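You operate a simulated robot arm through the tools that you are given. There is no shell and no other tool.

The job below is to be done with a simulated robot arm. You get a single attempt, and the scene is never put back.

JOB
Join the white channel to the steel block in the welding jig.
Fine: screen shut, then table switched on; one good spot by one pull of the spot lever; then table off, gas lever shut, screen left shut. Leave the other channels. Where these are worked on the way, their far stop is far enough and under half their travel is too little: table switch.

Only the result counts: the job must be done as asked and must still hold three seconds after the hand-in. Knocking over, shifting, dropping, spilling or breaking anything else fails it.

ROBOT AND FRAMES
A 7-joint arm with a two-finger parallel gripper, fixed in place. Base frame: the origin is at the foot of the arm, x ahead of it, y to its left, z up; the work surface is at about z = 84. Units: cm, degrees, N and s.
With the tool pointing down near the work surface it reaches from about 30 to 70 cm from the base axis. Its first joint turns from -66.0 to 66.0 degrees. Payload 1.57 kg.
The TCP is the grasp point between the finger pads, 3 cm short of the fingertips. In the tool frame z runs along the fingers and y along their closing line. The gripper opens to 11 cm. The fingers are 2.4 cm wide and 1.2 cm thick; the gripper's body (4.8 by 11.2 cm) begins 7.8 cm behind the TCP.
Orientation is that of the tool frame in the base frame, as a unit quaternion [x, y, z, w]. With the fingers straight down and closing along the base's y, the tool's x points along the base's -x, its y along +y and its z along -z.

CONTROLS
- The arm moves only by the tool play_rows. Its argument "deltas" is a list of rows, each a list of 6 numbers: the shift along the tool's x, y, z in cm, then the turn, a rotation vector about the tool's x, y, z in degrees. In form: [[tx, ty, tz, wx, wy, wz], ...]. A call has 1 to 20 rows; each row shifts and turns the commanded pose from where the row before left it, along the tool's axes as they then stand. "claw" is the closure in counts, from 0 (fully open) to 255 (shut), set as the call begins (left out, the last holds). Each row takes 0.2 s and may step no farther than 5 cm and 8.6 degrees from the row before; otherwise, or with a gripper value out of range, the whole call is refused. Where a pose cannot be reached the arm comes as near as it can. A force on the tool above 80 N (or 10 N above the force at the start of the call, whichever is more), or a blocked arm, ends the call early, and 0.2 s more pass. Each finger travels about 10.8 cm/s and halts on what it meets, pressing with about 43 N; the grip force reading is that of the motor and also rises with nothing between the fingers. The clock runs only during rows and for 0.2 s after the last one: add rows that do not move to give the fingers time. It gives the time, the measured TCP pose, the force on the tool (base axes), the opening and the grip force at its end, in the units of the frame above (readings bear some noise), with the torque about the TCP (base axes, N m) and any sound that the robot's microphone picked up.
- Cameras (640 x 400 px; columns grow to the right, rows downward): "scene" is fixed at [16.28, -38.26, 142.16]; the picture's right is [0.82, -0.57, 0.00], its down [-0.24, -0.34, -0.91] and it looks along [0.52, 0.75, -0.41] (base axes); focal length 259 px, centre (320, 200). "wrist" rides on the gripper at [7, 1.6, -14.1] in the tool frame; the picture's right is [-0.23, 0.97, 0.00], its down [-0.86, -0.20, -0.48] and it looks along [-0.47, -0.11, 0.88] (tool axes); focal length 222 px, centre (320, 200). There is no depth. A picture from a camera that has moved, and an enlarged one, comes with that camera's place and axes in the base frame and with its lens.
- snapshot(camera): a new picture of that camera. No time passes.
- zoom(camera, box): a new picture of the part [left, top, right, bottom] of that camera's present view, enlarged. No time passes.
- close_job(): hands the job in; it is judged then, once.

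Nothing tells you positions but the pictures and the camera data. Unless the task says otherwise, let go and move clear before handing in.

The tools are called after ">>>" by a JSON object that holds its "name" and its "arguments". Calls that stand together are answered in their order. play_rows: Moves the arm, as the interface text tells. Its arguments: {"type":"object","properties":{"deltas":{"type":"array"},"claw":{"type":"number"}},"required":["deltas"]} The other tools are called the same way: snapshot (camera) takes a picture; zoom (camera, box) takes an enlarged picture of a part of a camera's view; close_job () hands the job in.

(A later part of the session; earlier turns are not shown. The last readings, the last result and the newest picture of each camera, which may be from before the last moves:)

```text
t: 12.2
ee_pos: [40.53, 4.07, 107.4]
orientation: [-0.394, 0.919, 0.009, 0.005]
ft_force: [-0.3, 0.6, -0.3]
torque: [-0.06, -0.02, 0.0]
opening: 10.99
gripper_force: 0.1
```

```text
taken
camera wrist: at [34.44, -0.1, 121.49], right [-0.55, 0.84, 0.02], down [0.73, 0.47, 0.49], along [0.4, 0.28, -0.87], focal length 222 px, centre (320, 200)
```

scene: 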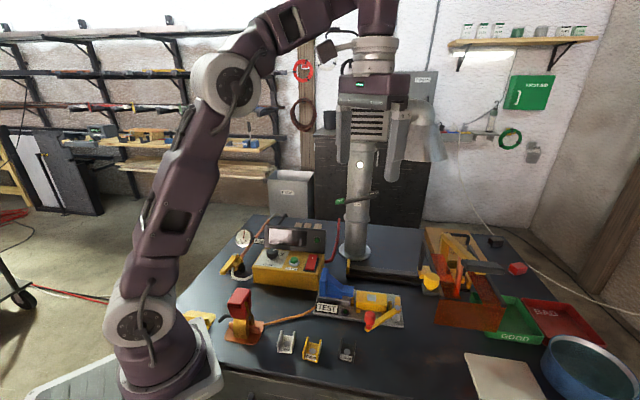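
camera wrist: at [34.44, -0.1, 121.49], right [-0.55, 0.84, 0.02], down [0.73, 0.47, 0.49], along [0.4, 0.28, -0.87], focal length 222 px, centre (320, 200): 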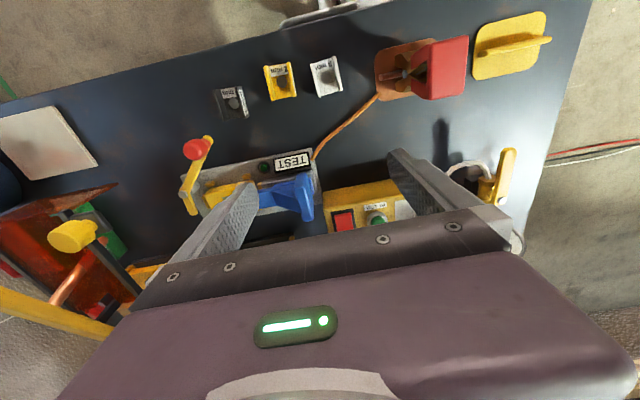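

From here the channels and jig are well seen. I zoom in to measure the white channel and the jig precisely.

>>> {"name": "zoom", "arguments": {"camera": "wrist", "box": [290, 40, 370, 110]}}

>>> {"name": "zoom", "arguments": {"camera": "wrist", "box": [200, 40, 380, 140]}}

>>> {"name": "zoom", "arguments": {"camera": "wrist", "box": [170, 120, 330, 230]}}

>>> {"name": "zoom", "arguments": {"camera": "wrist", "box": [0, 160, 200, 310]}}

>>> {"name": "zoom", "arguments": {"camera": "wrist", "box": [420, 120, 540, 260]}}

>>> {"name": "zoom", "arguments": {"camera": "scene", "box": [270, 325, 310, 360]}}

```text
5.71 times, centred on (330, 75) of wrist
camera zoom: at [34.44, -0.1, 121.49], right [-0.55, 0.84, 0.02], down [0.73, 0.47, 0.49], along [0.4, 0.28, -0.87], focal length 1269 px, centre (263, 914)
```

zoom: 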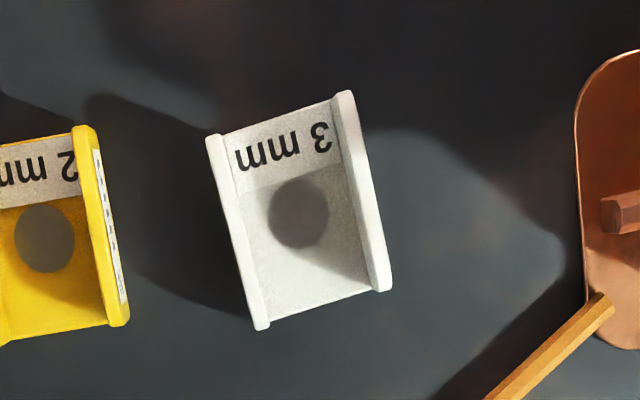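

```text
3.56 times, centred on (290, 90) of wrist
camera zoom: at [34.44, -0.1, 121.49], right [-0.55, 0.84, 0.02], down [0.73, 0.47, 0.49], along [0.4, 0.28, -0.87], focal length 790 px, centre (427, 591)
```

zoom: 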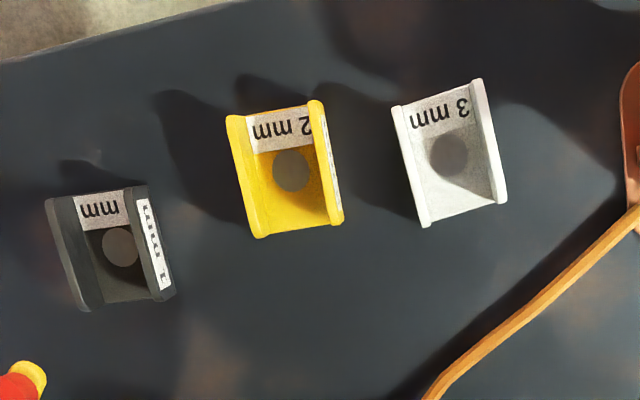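

```text
3.64 times, centred on (250, 175) of wrist
camera zoom: at [34.44, -0.1, 121.49], right [-0.55, 0.84, 0.02], down [0.73, 0.47, 0.49], along [0.4, 0.28, -0.87], focal length 808 px, centre (574, 291)
```

zoom: 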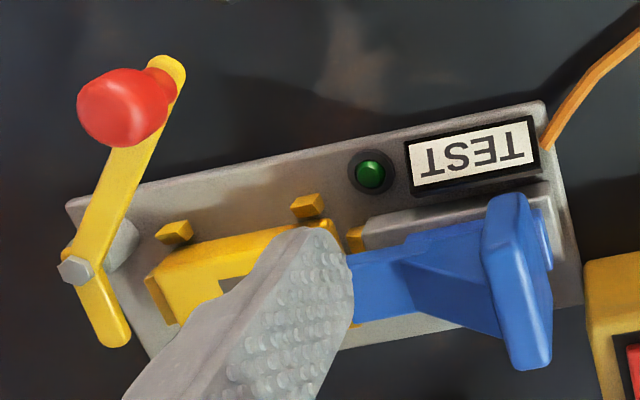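

```text
2.67 times, centred on (100, 235) of wrist
camera zoom: at [34.44, -0.1, 121.49], right [-0.55, 0.84, 0.02], down [0.73, 0.47, 0.49], along [0.4, 0.28, -0.87], focal length 592 px, centre (907, 107)
```

zoom: 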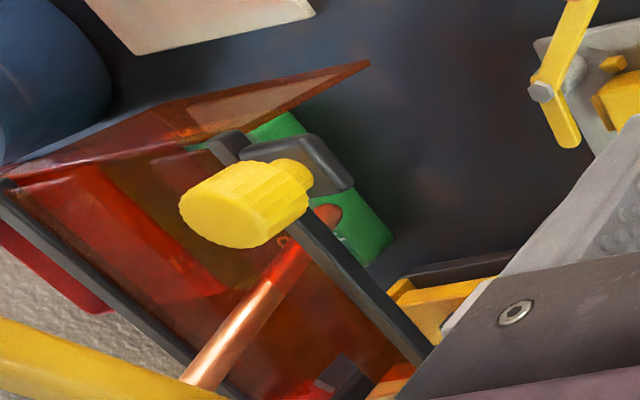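

```text
2.86 times, centred on (480, 190) of wrist
camera zoom: at [34.44, -0.1, 121.49], right [-0.55, 0.84, 0.02], down [0.73, 0.47, 0.49], along [0.4, 0.28, -0.87], focal length 635 px, centre (-137, 229)
```

zoom: 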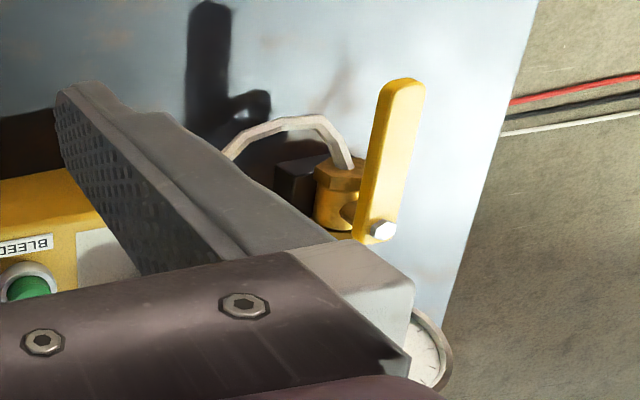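

```text
11.43 times, centred on (290, 342) of scene
camera zoom: at [16.28, -38.26, 142.16], right [0.82, -0.57, 0.0], down [-0.24, -0.34, -0.91], along [0.52, 0.75, -0.41], focal length 2963 px, centre (663, -1429)
```

zoom: 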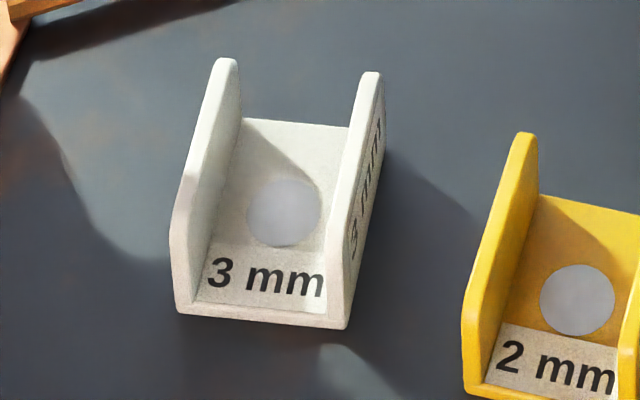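

White channel: centre about (33.9, 1.35), axis at ~48.8°, 3.5 cm wide, 4.2 long, ~2.6 high. I'll pre-close to ~5.4 cm, move above it and align the closing line with its flanges.

>>> {"name": "play_rows", "arguments": {"deltas": [[2.24, 0.93, 3.44, 0.4, 0.4, -0.8], [2.24, 0.93, 3.44, 0.4, 0.4, -0.8], [2.24, 0.93, 3.44, 0, 0, -0.8], [0, 0, 0, 0, 0, 0], [0, 0, 0, 0, 0, 0]], "claw": 130}}

>>> {"name": "snapshot", "arguments": {"camera": "wrist"}}

>>> {"name": "zoom", "arguments": {"camera": "scene", "box": [230, 270, 370, 370]}}

```text
t: 13.4
ee_pos: [33.84, 1.04, 97.03]
orientation: [-0.411, 0.912, -0.001, 0.0]
ft_force: [-0.6, -0.7, 0.5]
torque: [0.0, 0.0, 0.01]
opening: 5.39
gripper_force: 0.1
```

```text
taken
camera wrist: at [27.99, -3.03, 111.12], right [-0.58, 0.81, 0.0], down [0.71, 0.51, 0.48], along [0.39, 0.28, -0.88], focal length 222 px, centre (320, 200)
```

wrist: 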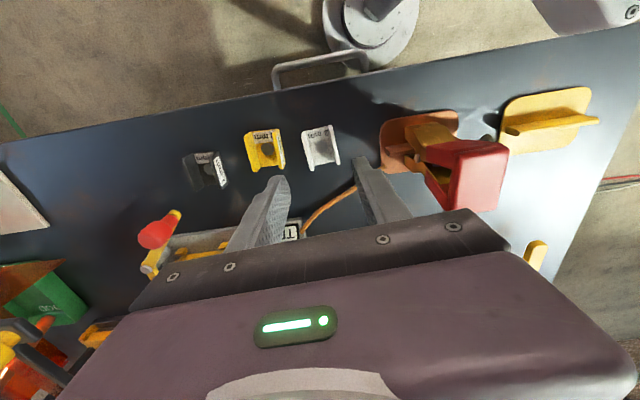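

```text
4.00 times, centred on (300, 320) of scene
camera zoom: at [16.28, -38.26, 142.16], right [0.82, -0.57, 0.0], down [-0.24, -0.34, -0.91], along [0.52, 0.75, -0.41], focal length 1037 px, centre (400, -280)
```

zoom: 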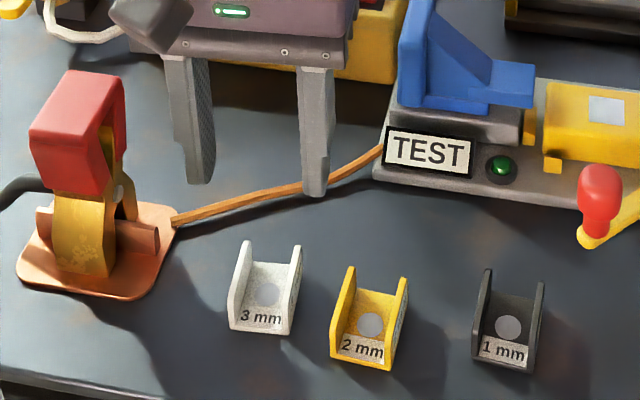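

Hand is above with ~5.4 cm opening. I zoom to refine the channel's position before descending.

>>> {"name": "zoom", "arguments": {"camera": "wrist", "box": [280, 110, 360, 180]}}

>>> {"name": "zoom", "arguments": {"camera": "wrist", "box": [220, 100, 420, 230]}}

```text
5.71 times, centred on (320, 145) of wrist
camera zoom: at [27.99, -3.03, 111.12], right [-0.58, 0.81, 0.0], down [0.71, 0.51, 0.48], along [0.39, 0.28, -0.88], focal length 1269 px, centre (320, 514)
```

zoom: 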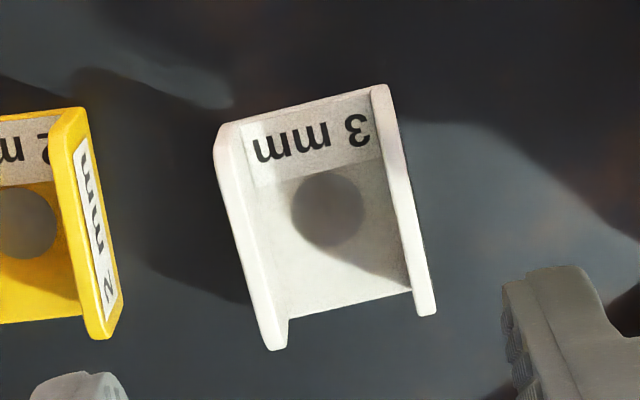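

```text
3.08 times, centred on (320, 165) of wrist
camera zoom: at [27.99, -3.03, 111.12], right [-0.58, 0.81, 0.0], down [0.71, 0.51, 0.48], along [0.39, 0.28, -0.88], focal length 684 px, centre (320, 308)
```

zoom: 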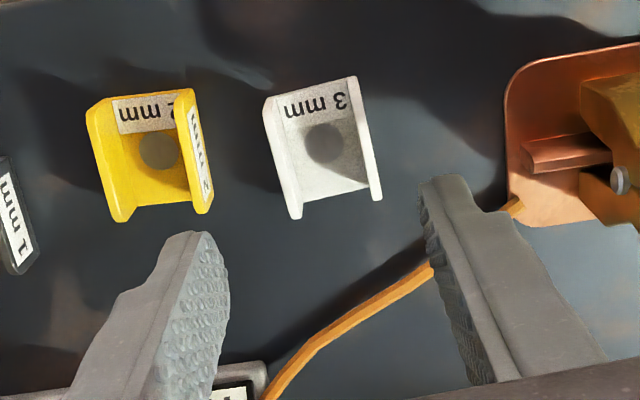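

The circle is at about (33.86, 1.27), directly below the TCP. Descending straight down to grip height.

>>> {"name": "play_rows", "arguments": {"deltas": [[-0.08, 0.06, 3.2, 0, 0, 0], [-0.08, 0.06, 3.2, 0, 0, 0], [0, 0, 3.2, 0, 0, 0], [0, 0, 0, 0, 0, 0]]}}

>>> {"name": "zoom", "arguments": {"camera": "scene", "box": [240, 290, 360, 370]}}

>>> {"name": "zoom", "arguments": {"camera": "wrist", "box": [220, 120, 420, 250]}}

```text
t: 14.4
ee_pos: [33.97, 1.34, 87.27]
orientation: [-0.411, 0.911, 0.0, 0.0]
ft_force: [-0.4, -0.8, 0.4]
torque: [0.01, 0.02, 0.02]
opening: 5.39
gripper_force: 0.1
```

```text
5.00 times, centred on (300, 330) of scene
camera zoom: at [16.28, -38.26, 142.16], right [0.82, -0.57, 0.0], down [-0.24, -0.34, -0.91], along [0.52, 0.75, -0.41], focal length 1296 px, centre (420, -450)
```

zoom: 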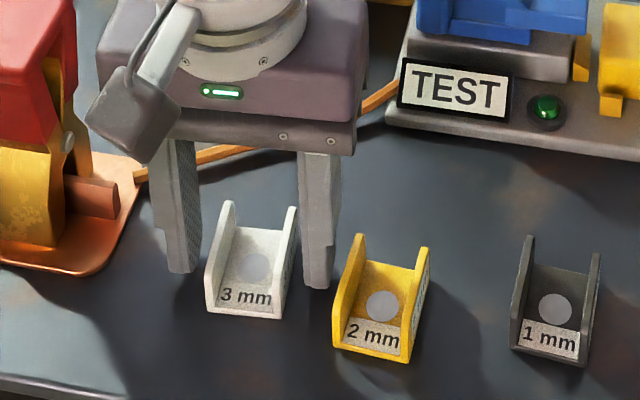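

```text
3.08 times, centred on (320, 185) of wrist
camera zoom: at [28.01, -2.74, 101.45], right [-0.58, 0.81, 0.0], down [0.71, 0.51, 0.48], along [0.39, 0.28, -0.88], focal length 684 px, centre (320, 246)
```

zoom: 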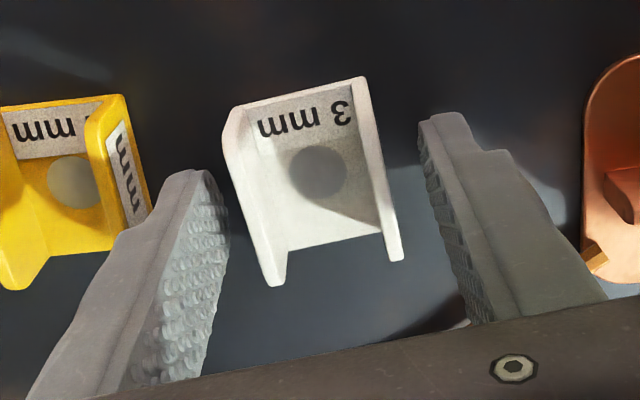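

Fingers straddle the channel with clearance on both sides and the TCP over the circle. Closing to grip.

>>> {"name": "play_rows", "arguments": {"deltas": [[0, 0, 0, 0, 0, 0], [0, 0, 0, 0, 0, 0], [0, 0, 0, 0, 0, 0]], "claw": 230}}

>>> {"name": "zoom", "arguments": {"camera": "wrist", "box": [220, 120, 420, 250]}}

```text
t: 15.2
ee_pos: [33.93, 1.48, 87.47]
orientation: [-0.412, 0.911, -0.001, 0.001]
ft_force: [0.4, 0.8, 0.0]
torque: [-0.03, 0.02, 0.01]
opening: 3.5
gripper_force: 42.4
```

```text
3.08 times, centred on (320, 185) of wrist
camera zoom: at [28.02, -2.74, 101.48], right [-0.58, 0.81, 0.0], down [0.71, 0.51, 0.48], along [0.39, 0.28, -0.88], focal length 684 px, centre (320, 246)
```

zoom: 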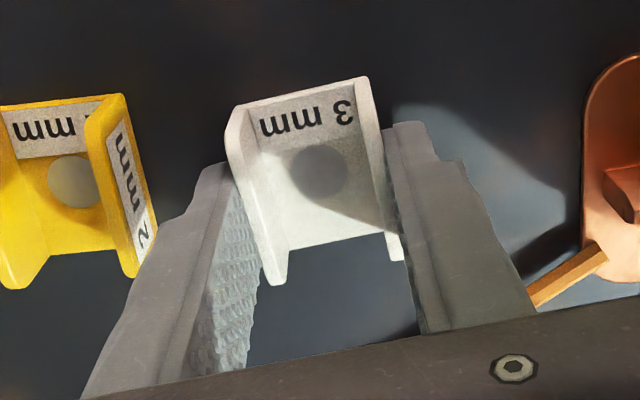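

The channel is held (3.5 cm, 42 N). I lift it straight up, then carry it above the jig, high enough to see the grey square unobstructed.

>>> {"name": "play_rows", "arguments": {"deltas": [[0, 0, -2, 0, 0, 0], [0, 0, -3, 0, 0, 0], [0, 0, -4, 0, 0, 0], [0, 0, -4, 0, 0, 0], [-1.53, -2.31, -1.5, 0, 0, 0], [-1.53, -2.31, -1.5, 0, 0, 0], [-1.53, -2.31, -1.5, 0, 0, 0], [-1.53, -2.31, -1.5, 0, 0, 0], [-1.53, -2.31, -1.5, 0, 0, 0], [-1.53, -2.31, -1.5, 0, 0, 0], [-1.53, -2.31, -1.5, 0, 0, 0], [-1.53, -2.31, -0.5, 0, 0, 0], [-1.5, -2.31, 0, 0, 0, 0], [0, 0, 0, 0, 0, 0]]}}

>>> {"name": "snapshot", "arguments": {"camera": "wrist"}}

>>> {"name": "snapshot", "arguments": {"camera": "scene"}}

```text
t: 18.2
ee_pos: [58.52, -2.08, 111.5]
orientation: [-0.412, 0.911, -0.001, 0.001]
ft_force: [0.4, -0.1, -0.9]
torque: [0.03, 0.01, -0.01]
opening: 3.48
gripper_force: 42.0
```

```text
taken
camera wrist: at [52.72, -6.19, 125.6], right [-0.58, 0.81, 0.0], down [0.71, 0.51, 0.48], along [0.39, 0.28, -0.88], focal length 222 px, centre (320, 200)
```

wrist: 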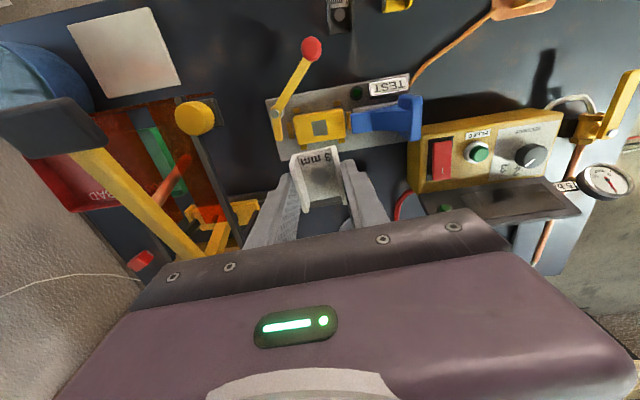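

```text
taken
```

scene: 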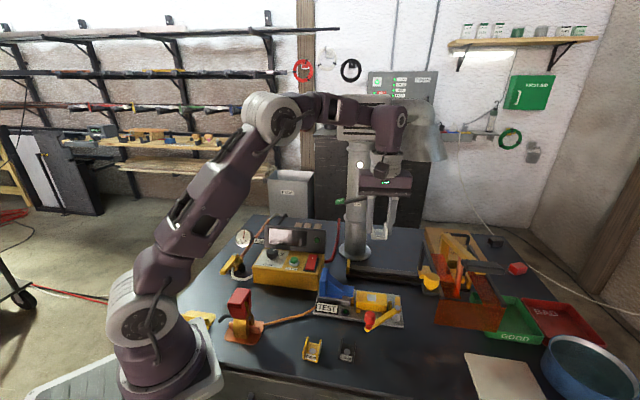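

The jig is well visible with the channel held above. Zooming to measure the square, block edges, and the blue toe.

>>> {"name": "zoom", "arguments": {"camera": "wrist", "box": [270, 90, 370, 160]}}

>>> {"name": "zoom", "arguments": {"camera": "wrist", "box": [260, 30, 440, 170]}}

>>> {"name": "zoom", "arguments": {"camera": "wrist", "box": [0, 80, 280, 280]}}

>>> {"name": "zoom", "arguments": {"camera": "wrist", "box": [400, 60, 640, 240]}}

```text
5.71 times, centred on (320, 125) of wrist
camera zoom: at [52.72, -6.19, 125.6], right [-0.58, 0.81, 0.0], down [0.71, 0.51, 0.48], along [0.39, 0.28, -0.88], focal length 1269 px, centre (320, 629)
```

zoom: 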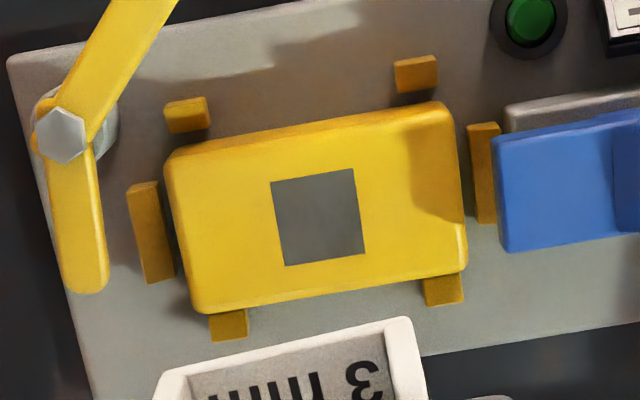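

```text
2.86 times, centred on (350, 100) of wrist
camera zoom: at [52.72, -6.19, 125.6], right [-0.58, 0.81, 0.0], down [0.71, 0.51, 0.48], along [0.39, 0.28, -0.88], focal length 635 px, centre (234, 486)
```

zoom: 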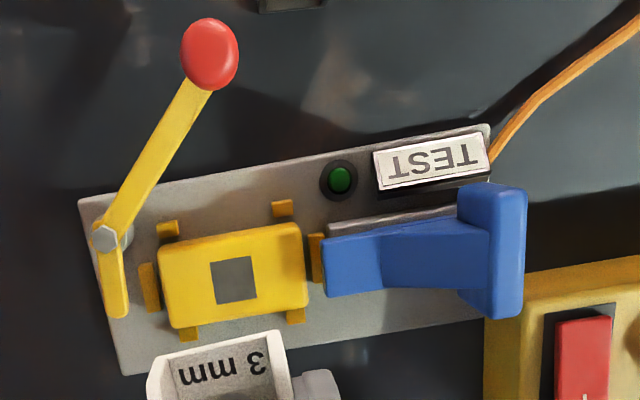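

```text
2.00 times, centred on (140, 180) of wrist
camera zoom: at [52.72, -6.19, 125.6], right [-0.58, 0.81, 0.0], down [0.71, 0.51, 0.48], along [0.39, 0.28, -0.88], focal length 444 px, centre (680, 240)
```

zoom: 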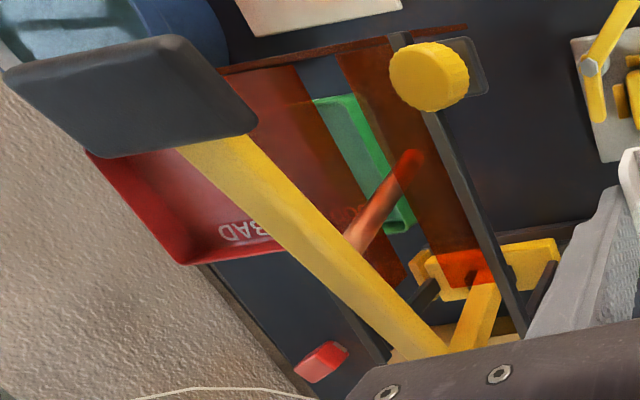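

```text
2.22 times, centred on (520, 150) of wrist
camera zoom: at [52.72, -6.19, 125.6], right [-0.58, 0.81, 0.0], down [0.71, 0.51, 0.48], along [0.39, 0.28, -0.88], focal length 494 px, centre (-124, 311)
```

zoom: 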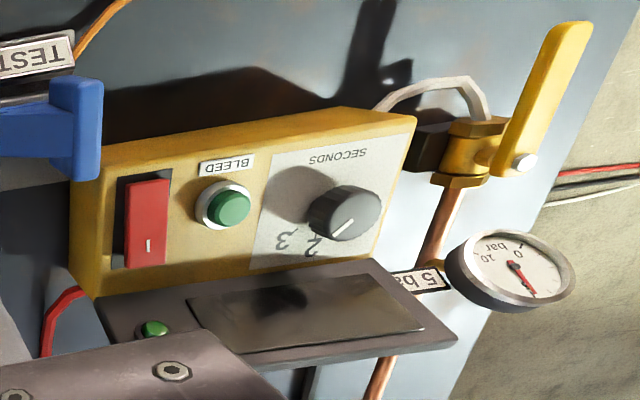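

Square centre is at about (58.6, -2.2), block axis 44°/134°. I rotate the channel by 4.7° to align with the block and descend to ~2 cm above it.

>>> {"name": "play_rows", "arguments": {"deltas": [[-0.1, -0.1, 2, 0, 0, 2.4], [0, 0, 3, 0, 0, 2.3], [0, 0, 4, 0, 0, 0], [0, 0, 4, 0, 0, 0], [0, 0, 3, 0, 0, 0], [0, 0, 1, 0, 0, 0], [0, 0, 0, 0, 0, 0]]}}

>>> {"name": "zoom", "arguments": {"camera": "wrist", "box": [230, 110, 430, 240]}}

>>> {"name": "zoom", "arguments": {"camera": "scene", "box": [310, 240, 430, 330]}}

```text
t: 19.8
ee_pos: [58.81, -2.32, 94.43]
orientation: [-0.374, 0.927, 0.0, 0.0]
ft_force: [-0.5, 0.7, -1.0]
torque: [0.04, 0.04, 0.01]
opening: 3.48
gripper_force: 42.2
```

```text
3.08 times, centred on (330, 175) of wrist
camera zoom: at [52.53, -5.75, 108.52], right [-0.51, 0.86, 0.0], down [0.75, 0.45, 0.48], along [0.41, 0.25, -0.88], focal length 684 px, centre (289, 277)
```

zoom: 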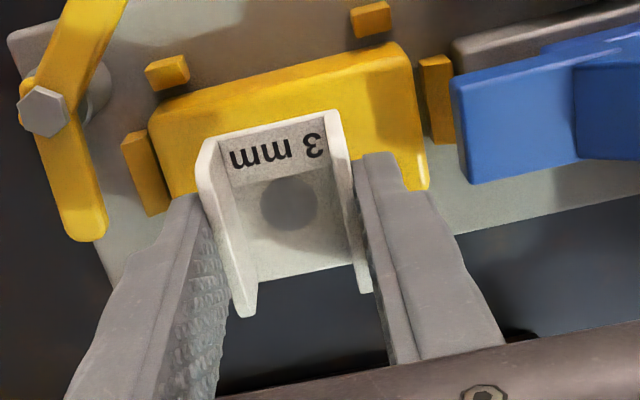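

```text
4.44 times, centred on (370, 285) of scene
camera zoom: at [16.28, -38.26, 142.16], right [0.82, -0.57, 0.0], down [-0.24, -0.34, -0.91], along [0.52, 0.75, -0.41], focal length 1152 px, centre (98, -178)
```

zoom: 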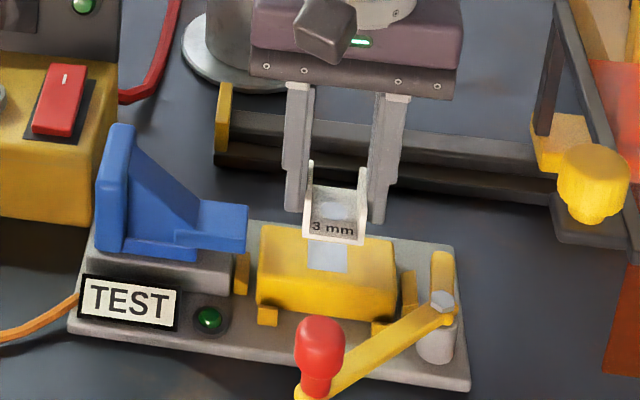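

The channel is aligned over the square. I lower it in small steps, watching for contact force.

>>> {"name": "play_rows", "arguments": {"deltas": [[0.14, 0, 1.0, 0, 0, 0], [0, 0, 0.8, 0, 0, 0], [0, 0, 0, 0, 0, 0]]}}

>>> {"name": "zoom", "arguments": {"camera": "scene", "box": [340, 270, 400, 315]}}

```text
t: 20.6
ee_pos: [58.58, -2.27, 92.64]
orientation: [-0.374, 0.927, 0.0, 0.001]
ft_force: [0.7, -0.1, -1.0]
torque: [-0.03, 0.02, 0.01]
opening: 3.49
gripper_force: 42.4
```

```text
8.89 times, centred on (370, 292) of scene
camera zoom: at [16.28, -38.26, 142.16], right [0.82, -0.57, 0.0], down [-0.24, -0.34, -0.91], along [0.52, 0.75, -0.41], focal length 2304 px, centre (-124, -622)
```

zoom: 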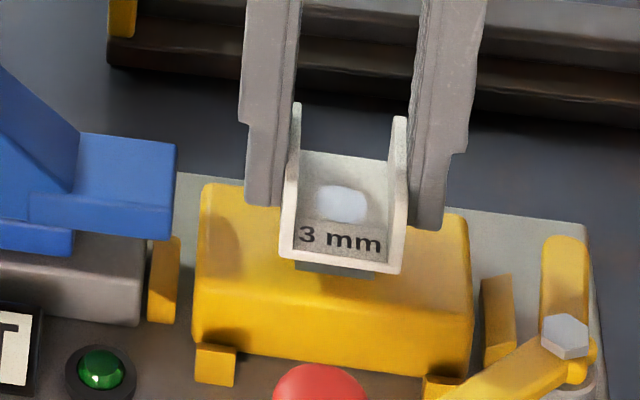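

Just above contact now. Stepping down gently.

>>> {"name": "play_rows", "arguments": {"deltas": [[0, 0, 0.3, 0, 0, 0], [0, 0, 0.2, 0, 0, 0], [0, 0, 0, 0, 0, 0]]}}

>>> {"name": "zoom", "arguments": {"camera": "scene", "box": [340, 270, 400, 315]}}

```text
t: 21.4
ee_pos: [58.7, -2.18, 92.18]
orientation: [-0.374, 0.928, 0.0, 0.001]
ft_force: [-0.9, 0.3, 0.3]
torque: [-0.01, -0.04, 0.0]
opening: 3.5
gripper_force: 42.7
```

```text
8.89 times, centred on (370, 292) of scene
camera zoom: at [16.28, -38.26, 142.16], right [0.82, -0.57, 0.0], down [-0.24, -0.34, -0.91], along [0.52, 0.75, -0.41], focal length 2304 px, centre (-124, -622)
```

zoom: 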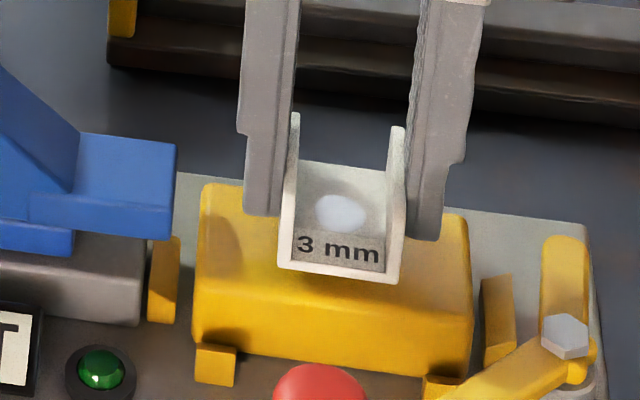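

>>> {"name": "play_rows", "arguments": {"deltas": [[0, 0, 0.15, 0, 0, 0], [0, 0, 0.1, 0, 0, 0], [0, 0, 0, 0, 0, 0]]}}

>>> {"name": "zoom", "arguments": {"camera": "scene", "box": [340, 270, 400, 315]}}

```text
t: 22.2
ee_pos: [58.68, -2.24, 91.85]
orientation: [-0.374, 0.928, 0.0, 0.002]
ft_force: [0.5, 0.1, -1.0]
torque: [-0.01, 0.03, 0.01]
opening: 3.44
gripper_force: 42.5
```

```text
8.89 times, centred on (370, 292) of scene
camera zoom: at [16.28, -38.26, 142.16], right [0.82, -0.57, 0.0], down [-0.24, -0.34, -0.91], along [0.52, 0.75, -0.41], focal length 2304 px, centre (-124, -622)
```

zoom: 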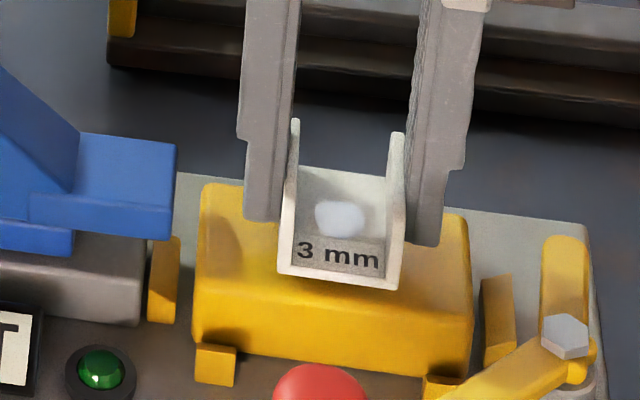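

No contact force yet; continuing with tiny steps.

>>> {"name": "play_rows", "arguments": {"deltas": [[0, 0, 0.1, 0, 0, 0], [0, 0, 0.1, 0, 0, 0], [0, 0, 0, 0, 0, 0]]}}

>>> {"name": "zoom", "arguments": {"camera": "scene", "box": [340, 270, 400, 315]}}

```text
t: 23.0
ee_pos: [58.75, -2.16, 91.82]
orientation: [-0.373, 0.928, 0.0, 0.001]
ft_force: [-0.5, 0.0, -0.6]
torque: [0.03, 0.0, -0.03]
opening: 3.47
gripper_force: 41.8
```

```text
8.89 times, centred on (370, 292) of scene
camera zoom: at [16.28, -38.26, 142.16], right [0.82, -0.57, 0.0], down [-0.24, -0.34, -0.91], along [0.52, 0.75, -0.41], focal length 2304 px, centre (-124, -622)
```

zoom: 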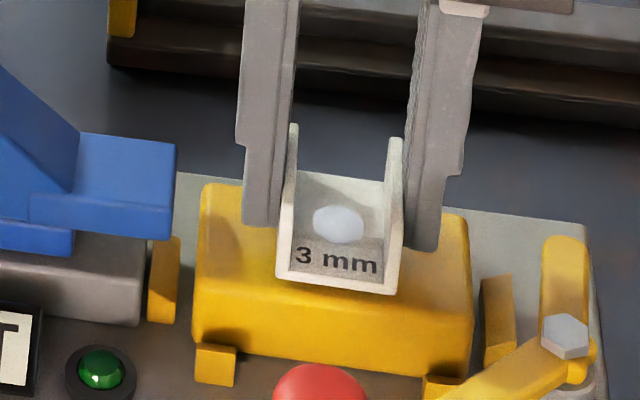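

>>> {"name": "play_rows", "arguments": {"deltas": [[0, 0, 0.1, 0, 0, 0], [0, 0, 0.1, 0, 0, 0], [0, 0, 0, 0, 0, 0]]}}

>>> {"name": "zoom", "arguments": {"camera": "scene", "box": [340, 270, 400, 315]}}

>>> {"name": "zoom", "arguments": {"camera": "wrist", "box": [230, 110, 430, 240]}}

```text
t: 23.8
ee_pos: [58.57, -2.2, 91.52]
orientation: [-0.373, 0.928, -0.001, 0.001]
ft_force: [0.7, 0.5, 0.7]
torque: [0.03, 0.03, -0.01]
opening: 3.49
gripper_force: 41.5
```

```text
8.89 times, centred on (370, 292) of scene
camera zoom: at [16.28, -38.26, 142.16], right [0.82, -0.57, 0.0], down [-0.24, -0.34, -0.91], along [0.52, 0.75, -0.41], focal length 2304 px, centre (-124, -622)
```

zoom: 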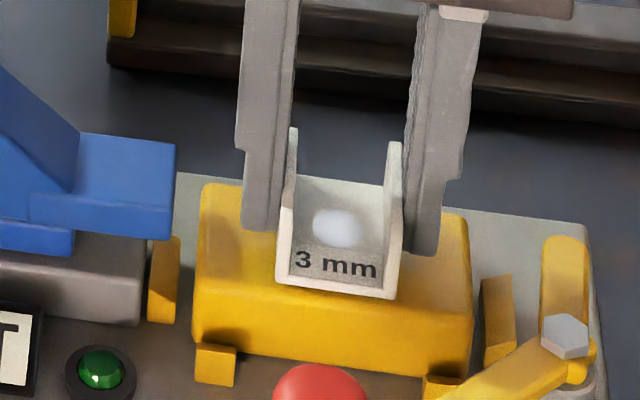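

```text
3.08 times, centred on (330, 175) of wrist
camera zoom: at [52.41, -5.79, 105.67], right [-0.51, 0.86, 0.0], down [0.75, 0.45, 0.48], along [0.41, 0.25, -0.88], focal length 684 px, centre (289, 277)
```

zoom: 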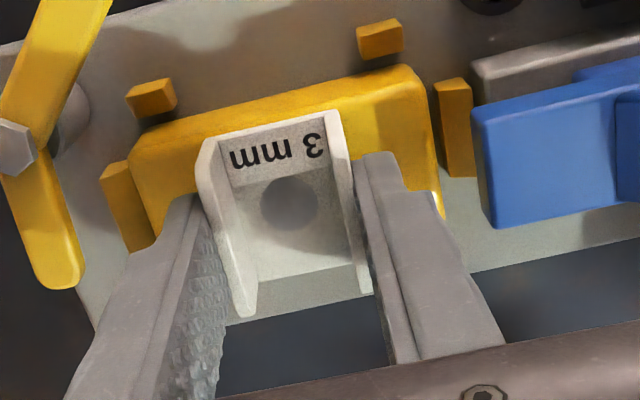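

Still free according to the force. Continuing in small steps until contact is felt.

>>> {"name": "play_rows", "arguments": {"deltas": [[0, 0, 0.1, 0, 0, 0], [0, 0, 0, 0, 0, 0]]}}

>>> {"name": "play_rows", "arguments": {"deltas": [[0, 0, 0.1, 0, 0, 0], [0, 0, 0, 0, 0, 0]]}}

>>> {"name": "zoom", "arguments": {"camera": "scene", "box": [340, 270, 400, 315]}}

```text
t: 24.4
ee_pos: [58.47, -2.11, 91.56]
orientation: [-0.374, 0.927, -0.001, 0.002]
ft_force: [-0.4, 0.6, -0.1]
torque: [-0.02, -0.02, 0.01]
opening: 3.46
gripper_force: 41.8
```

```text
t: 25.0
ee_pos: [58.67, -2.12, 91.38]
orientation: [-0.374, 0.927, -0.001, 0.001]
ft_force: [0.1, -0.9, 0.2]
torque: [-0.01, 0.0, -0.03]
opening: 3.48
gripper_force: 42.4
```

```text
8.89 times, centred on (370, 292) of scene
camera zoom: at [16.28, -38.26, 142.16], right [0.82, -0.57, 0.0], down [-0.24, -0.34, -0.91], along [0.52, 0.75, -0.41], focal length 2304 px, centre (-124, -622)
```

zoom: 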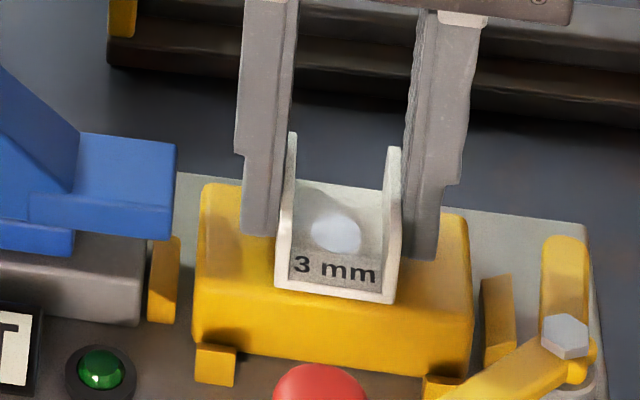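

>>> {"name": "play_rows", "arguments": {"deltas": [[0, 0, 0.1, 0, 0, 0], [0, 0, 0, 0, 0, 0]]}}

>>> {"name": "play_rows", "arguments": {"deltas": [[0, 0, 0.1, 0, 0, 0], [0, 0, 0, 0, 0, 0]]}}

>>> {"name": "zoom", "arguments": {"camera": "scene", "box": [340, 270, 400, 315]}}

>>> {"name": "zoom", "arguments": {"camera": "wrist", "box": [230, 110, 430, 240]}}

```text
t: 25.6
ee_pos: [58.67, -2.13, 91.3]
orientation: [-0.375, 0.927, 0.0, 0.002]
ft_force: [0.6, 0.6, 0.4]
torque: [0.0, 0.04, -0.02]
opening: 3.47
gripper_force: 42.1
```

```text
t: 26.2
ee_pos: [58.61, -2.06, 91.16]
orientation: [-0.373, 0.928, -0.001, 0.001]
ft_force: [-0.3, -0.6, 0.0]
torque: [0.01, 0.03, -0.01]
opening: 3.47
gripper_force: 42.0
```

```text
8.89 times, centred on (370, 292) of scene
camera zoom: at [16.28, -38.26, 142.16], right [0.82, -0.57, 0.0], down [-0.24, -0.34, -0.91], along [0.52, 0.75, -0.41], focal length 2304 px, centre (-124, -622)
```

zoom: 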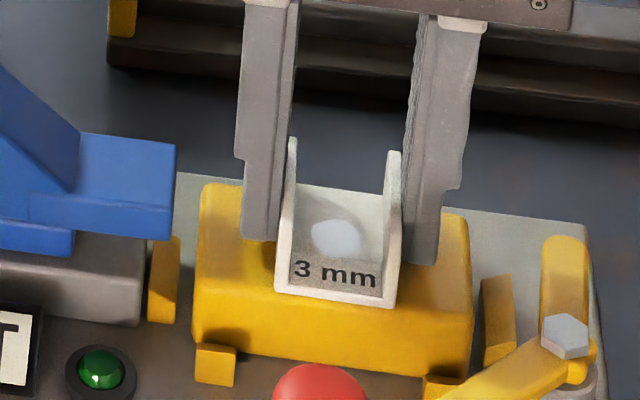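

```text
3.08 times, centred on (330, 175) of wrist
camera zoom: at [52.42, -5.79, 105.29], right [-0.51, 0.86, 0.0], down [0.75, 0.45, 0.48], along [0.41, 0.25, -0.88], focal length 684 px, centre (289, 277)
```

zoom: 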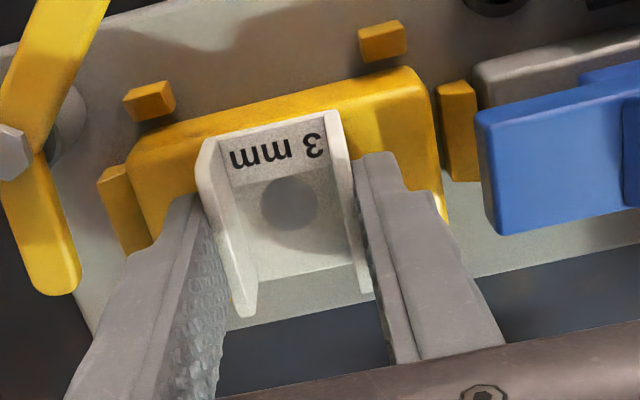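

>>> {"name": "play_rows", "arguments": {"deltas": [[0, 0, 0.1, 0, 0, 0], [0, 0, 0.1, 0, 0, 0], [0, 0, 0, 0, 0, 0]]}}

>>> {"name": "play_rows", "arguments": {"deltas": [[0, 0, 0.1, 0, 0, 0], [0, 0, 0.1, 0, 0, 0], [0, 0, 0, 0, 0, 0]]}}

>>> {"name": "zoom", "arguments": {"camera": "scene", "box": [340, 270, 400, 315]}}

>>> {"name": "zoom", "arguments": {"camera": "wrist", "box": [230, 110, 430, 240]}}

```text
t: 27.0
ee_pos: [58.67, -2.12, 91.14]
orientation: [-0.373, 0.928, -0.001, 0.003]
ft_force: [-6.4, 0.4, 37.0]
torque: [-0.06, 0.39, 0.01]
opening: 3.51
gripper_force: 41.8
```

```text
t: 27.8
ee_pos: [58.88, -2.27, 91.09]
orientation: [-0.373, 0.928, -0.002, 0.005]
ft_force: [-7.4, -0.5, 67.9]
torque: [0.02, 0.66, 0.01]
opening: 3.48
gripper_force: 42.2
```

```text
8.89 times, centred on (370, 292) of scene
camera zoom: at [16.13, -38.26, 142.18], right [0.82, -0.57, 0.0], down [-0.23, -0.34, -0.91], along [0.52, 0.75, -0.41], focal length 2304 px, centre (-124, -622)
```

zoom: 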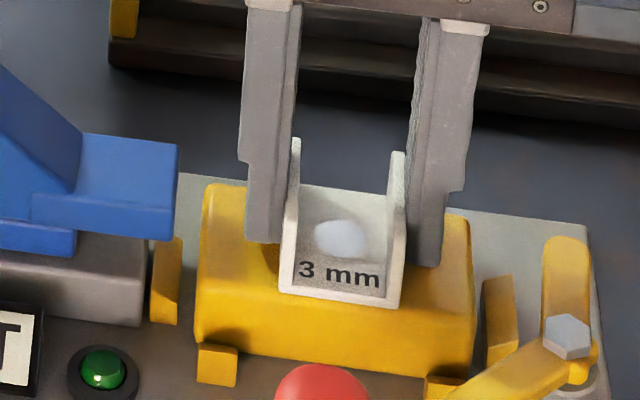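

```text
3.08 times, centred on (330, 175) of wrist
camera zoom: at [52.39, -5.79, 105.14], right [-0.51, 0.86, -0.01], down [0.75, 0.45, 0.49], along [0.42, 0.25, -0.87], focal length 684 px, centre (289, 277)
```

zoom: 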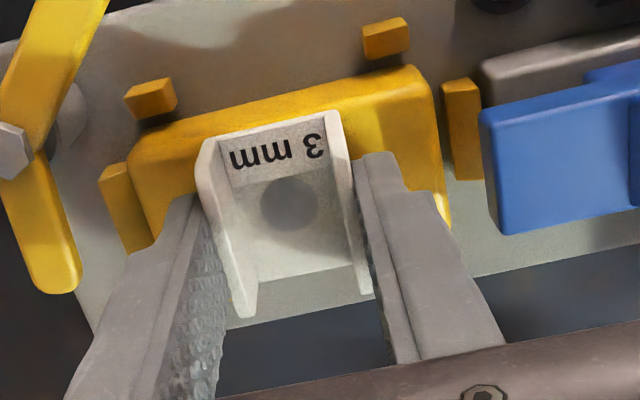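

Contact came at TCP z ≈ 91.1 with the second step pressing harder than I want. I back up slightly to relieve the force before releasing.

>>> {"name": "play_rows", "arguments": {"deltas": [[0, 0, -0.15, 0, 0, 0], [0, 0, -0.12, 0, 0, 0], [0, 0, 0, 0, 0, 0]]}}

>>> {"name": "zoom", "arguments": {"camera": "wrist", "box": [230, 110, 430, 240]}}

>>> {"name": "snapshot", "arguments": {"camera": "scene"}}

```text
t: 28.6
ee_pos: [58.72, -2.12, 91.15]
orientation: [-0.373, 0.928, -0.001, 0.003]
ft_force: [11.6, -1.6, 31.3]
torque: [0.0, -0.35, -0.03]
opening: 3.47
gripper_force: 42.3
```

```text
3.08 times, centred on (330, 175) of wrist
camera zoom: at [52.42, -5.78, 105.18], right [-0.51, 0.86, 0.0], down [0.75, 0.45, 0.48], along [0.42, 0.25, -0.88], focal length 684 px, centre (289, 277)
```

zoom: 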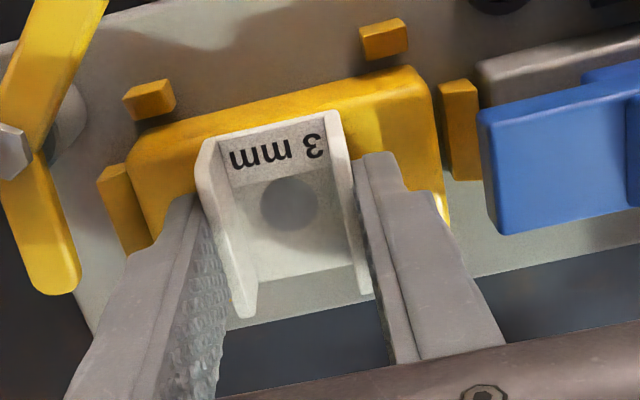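

```text
taken
```

scene: 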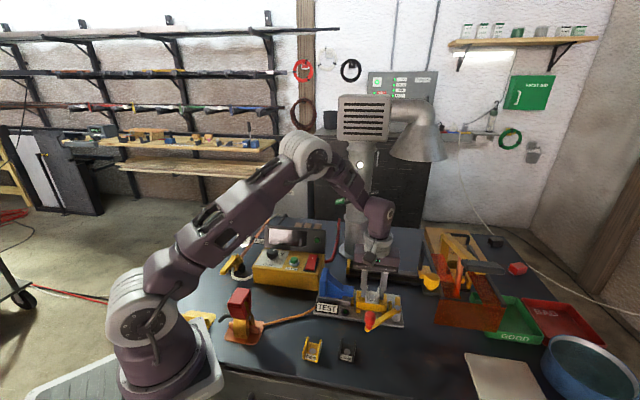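

>>> {"name": "play_rows", "arguments": {"deltas": [[0, 0, -0.1, 0, 0, 0], [0, 0, 0, 0, 0, 0]]}}

```text
t: 29.2
ee_pos: [58.58, -2.19, 91.06]
orientation: [-0.374, 0.927, 0.001, 0.002]
ft_force: [7.1, -0.7, 21.0]
torque: [0.07, -0.38, -0.03]
opening: 3.47
gripper_force: 42.2
```

>>> {"name": "play_rows", "arguments": {"deltas": [[0, 0, -0.12, 0, 0, 0], [0, 0, 0, 0, 0, 0]]}}

>>> {"name": "zoom", "arguments": {"camera": "scene", "box": [340, 270, 400, 315]}}

>>> {"name": "zoom", "arguments": {"camera": "wrist", "box": [230, 110, 430, 240]}}

```text
t: 29.8
ee_pos: [58.47, -2.24, 91.25]
orientation: [-0.373, 0.928, 0.001, -0.001]
ft_force: [-0.4, 0.9, 0.9]
torque: [-0.03, 0.0, -0.03]
opening: 3.48
gripper_force: 41.6
```

```text
8.89 times, centred on (370, 292) of scene
camera zoom: at [16.27, -38.26, 142.16], right [0.82, -0.57, 0.0], down [-0.24, -0.34, -0.91], along [0.52, 0.75, -0.41], focal length 2304 px, centre (-124, -622)
```

zoom: 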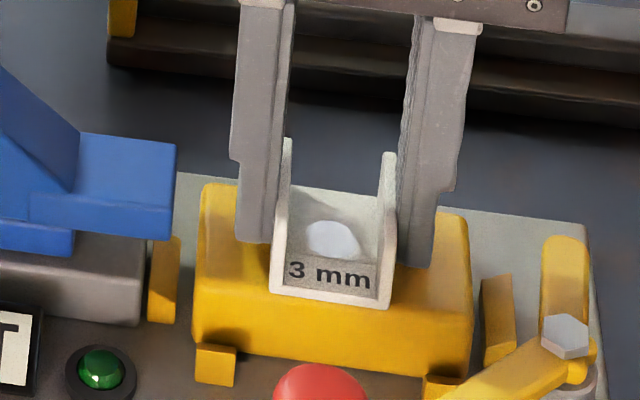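

```text
3.08 times, centred on (330, 175) of wrist
camera zoom: at [52.33, -5.75, 105.29], right [-0.51, 0.86, 0.0], down [0.76, 0.45, 0.48], along [0.41, 0.25, -0.88], focal length 684 px, centre (289, 277)
```

zoom: 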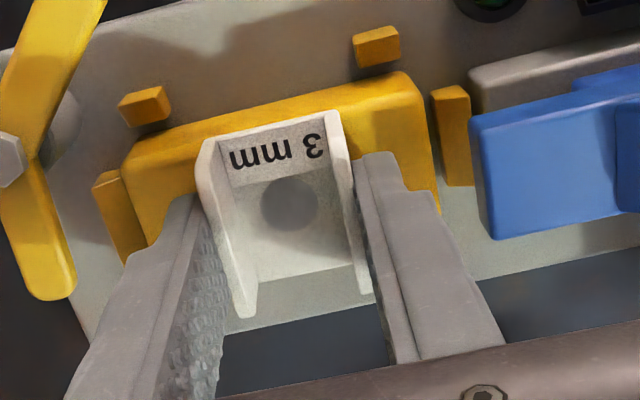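

Force is back to zero, with the channel ~1.7 mm off along the block. I correct sideways by that amount and lower lightly again.

>>> {"name": "play_rows", "arguments": {"deltas": [[0, 0, -0.1, 0, 0, 0], [-0.05, -0.17, 0, 0, 0, 0], [0, 0, 0, 0, 0, 0]]}}

>>> {"name": "play_rows", "arguments": {"deltas": [[0, 0, 0.08, 0, 0, 0], [0, 0, 0.05, 0, 0, 0], [0, 0, 0, 0, 0, 0]]}}

>>> {"name": "zoom", "arguments": {"camera": "wrist", "box": [230, 110, 430, 240]}}

>>> {"name": "zoom", "arguments": {"camera": "scene", "box": [340, 270, 400, 315]}}

```text
t: 30.6
ee_pos: [58.75, -2.24, 91.28]
orientation: [-0.374, 0.928, 0.0, 0.0]
ft_force: [0.7, 0.0, -0.3]
torque: [-0.02, 0.0, 0.0]
opening: 3.48
gripper_force: 41.6
```

```text
t: 31.4
ee_pos: [58.76, -2.24, 91.33]
orientation: [-0.374, 0.927, -0.001, 0.001]
ft_force: [0.2, -0.6, 0.2]
torque: [-0.01, 0.0, 0.02]
opening: 3.48
gripper_force: 42.2
```

```text
3.08 times, centred on (330, 175) of wrist
camera zoom: at [52.57, -5.85, 105.33], right [-0.51, 0.86, 0.0], down [0.75, 0.45, 0.48], along [0.41, 0.25, -0.88], focal length 684 px, centre (289, 277)
```

zoom: 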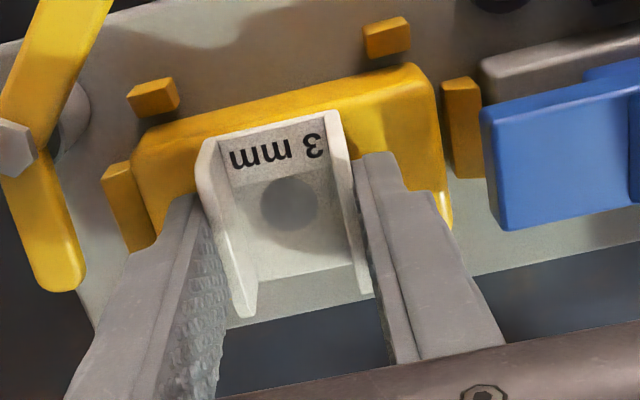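

```text
8.89 times, centred on (370, 292) of scene
camera zoom: at [16.28, -38.26, 142.16], right [0.82, -0.57, 0.0], down [-0.24, -0.34, -0.91], along [0.52, 0.75, -0.41], focal length 2304 px, centre (-124, -622)
```

zoom: 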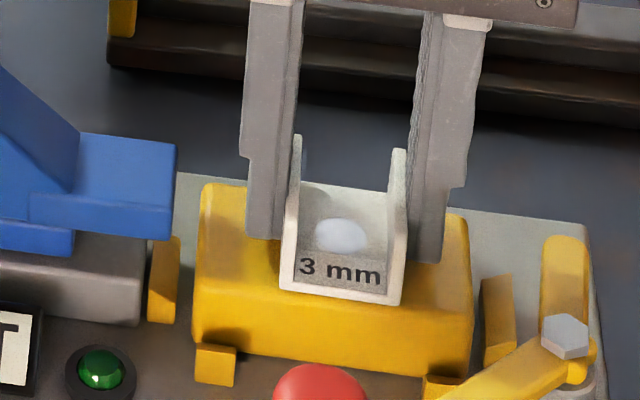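

Circle now lies within ~1 mm of the square. Lowering the last ~1 mm and releasing.

>>> {"name": "play_rows", "arguments": {"deltas": [[0, 0, 0.08, 0, 0, 0], [0, 0, 0, 0, 0, 0]]}}

```text
t: 32.0
ee_pos: [58.92, -2.25, 91.25]
orientation: [-0.373, 0.928, -0.001, 0.001]
ft_force: [-0.1, 0.8, -0.3]
torque: [-0.01, -0.02, -0.03]
opening: 3.43
gripper_force: 42.2
```

>>> {"name": "play_rows", "arguments": {"deltas": [[0, 0, 0.06, 0, 0, 0], [0, 0, 0, 0, 0, 0]]}}

```text
t: 32.6
ee_pos: [58.76, -2.25, 91.17]
orientation: [-0.374, 0.927, 0.0, 0.003]
ft_force: [-1.0, 0.0, 7.4]
torque: [0.07, 0.08, 0.01]
opening: 3.48
gripper_force: 41.9
```

Light contact (7 N). Opening the fingers slightly to release, then checking.

>>> {"name": "play_rows", "arguments": {"deltas": [[0, 0, 0, 0, 0, 0], [0, 0, 0, 0, 0, 0], [0, 0, 0, 0, 0, 0]], "claw": 145}}

>>> {"name": "zoom", "arguments": {"camera": "wrist", "box": [230, 110, 430, 240]}}

>>> {"name": "zoom", "arguments": {"camera": "scene", "box": [340, 270, 400, 315]}}

```text
t: 33.4
ee_pos: [58.83, -2.24, 91.14]
orientation: [-0.373, 0.928, 0.0, 0.001]
ft_force: [-1.0, -0.2, -0.6]
torque: [-0.01, 0.0, -0.02]
opening: 4.75
gripper_force: 0.0
```

```text
3.08 times, centred on (330, 175) of wrist
camera zoom: at [52.56, -5.85, 105.21], right [-0.51, 0.86, 0.0], down [0.75, 0.45, 0.48], along [0.41, 0.25, -0.88], focal length 684 px, centre (289, 277)
```

zoom: 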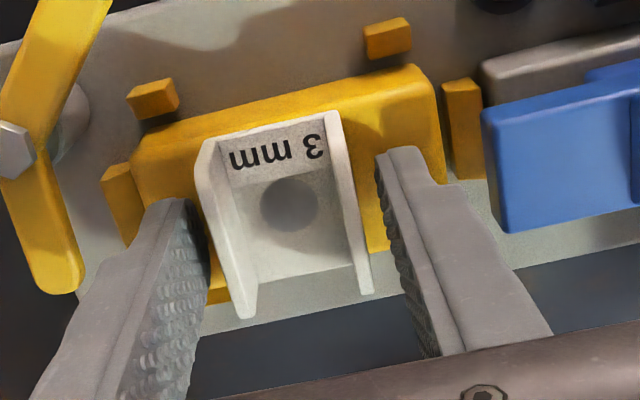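

```text
8.89 times, centred on (370, 292) of scene
camera zoom: at [16.28, -38.26, 142.16], right [0.82, -0.57, 0.0], down [-0.24, -0.34, -0.91], along [0.52, 0.75, -0.41], focal length 2304 px, centre (-124, -622)
```

zoom: 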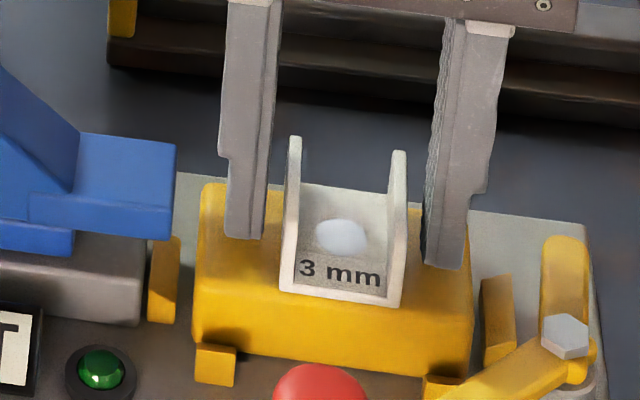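

Channel is resting on the block, released cleanly. I lift straight up and move toward the screen's yellow knob for a closer look.

>>> {"name": "play_rows", "arguments": {"deltas": [[0, 0, -1.5, 0, 0, 0], [0, 0, -3, 0, 0, 0], [0, 0, -4, 0, 0, 0], [0, 0, -4, 0, 0, 0], [0, 0, -4, 0, 0, 0], [0, 0, -1.5, 0, 0, 0], [0, 0, 0, 0, 0, 0]]}}

>>> {"name": "zoom", "arguments": {"camera": "wrist", "box": [260, 80, 380, 170]}}

>>> {"name": "zoom", "arguments": {"camera": "wrist", "box": [20, 80, 280, 260]}}

>>> {"name": "zoom", "arguments": {"camera": "scene", "box": [310, 260, 410, 330]}}

```text
t: 35.0
ee_pos: [58.74, -2.27, 109.28]
orientation: [-0.374, 0.927, 0.0, 0.001]
ft_force: [-0.1, 0.7, 0.5]
torque: [0.01, -0.01, 0.04]
opening: 4.74
gripper_force: 0.1
```

```text
4.44 times, centred on (320, 125) of wrist
camera zoom: at [52.48, -5.88, 123.25], right [-0.51, 0.86, 0.0], down [0.75, 0.45, 0.48], along [0.41, 0.25, -0.88], focal length 987 px, centre (320, 533)
```

zoom: 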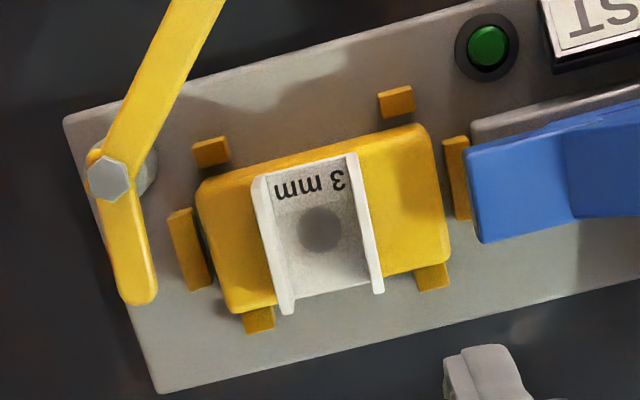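

```text
2.22 times, centred on (150, 170) of wrist
camera zoom: at [52.48, -5.88, 123.25], right [-0.51, 0.86, 0.0], down [0.75, 0.45, 0.48], along [0.41, 0.25, -0.88], focal length 494 px, centre (698, 267)
```

zoom: 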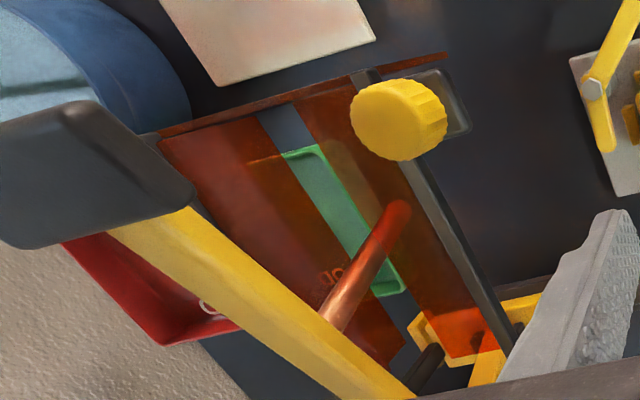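

```text
5.71 times, centred on (360, 295) of scene
camera zoom: at [16.28, -38.26, 142.16], right [0.82, -0.57, 0.0], down [-0.24, -0.34, -0.91], along [0.52, 0.75, -0.41], focal length 1481 px, centre (91, -343)
```

zoom: 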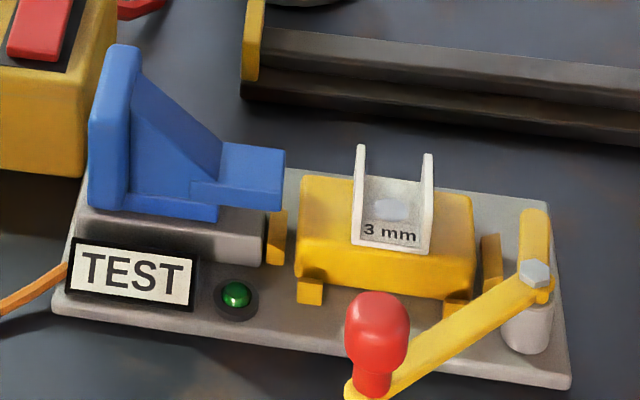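

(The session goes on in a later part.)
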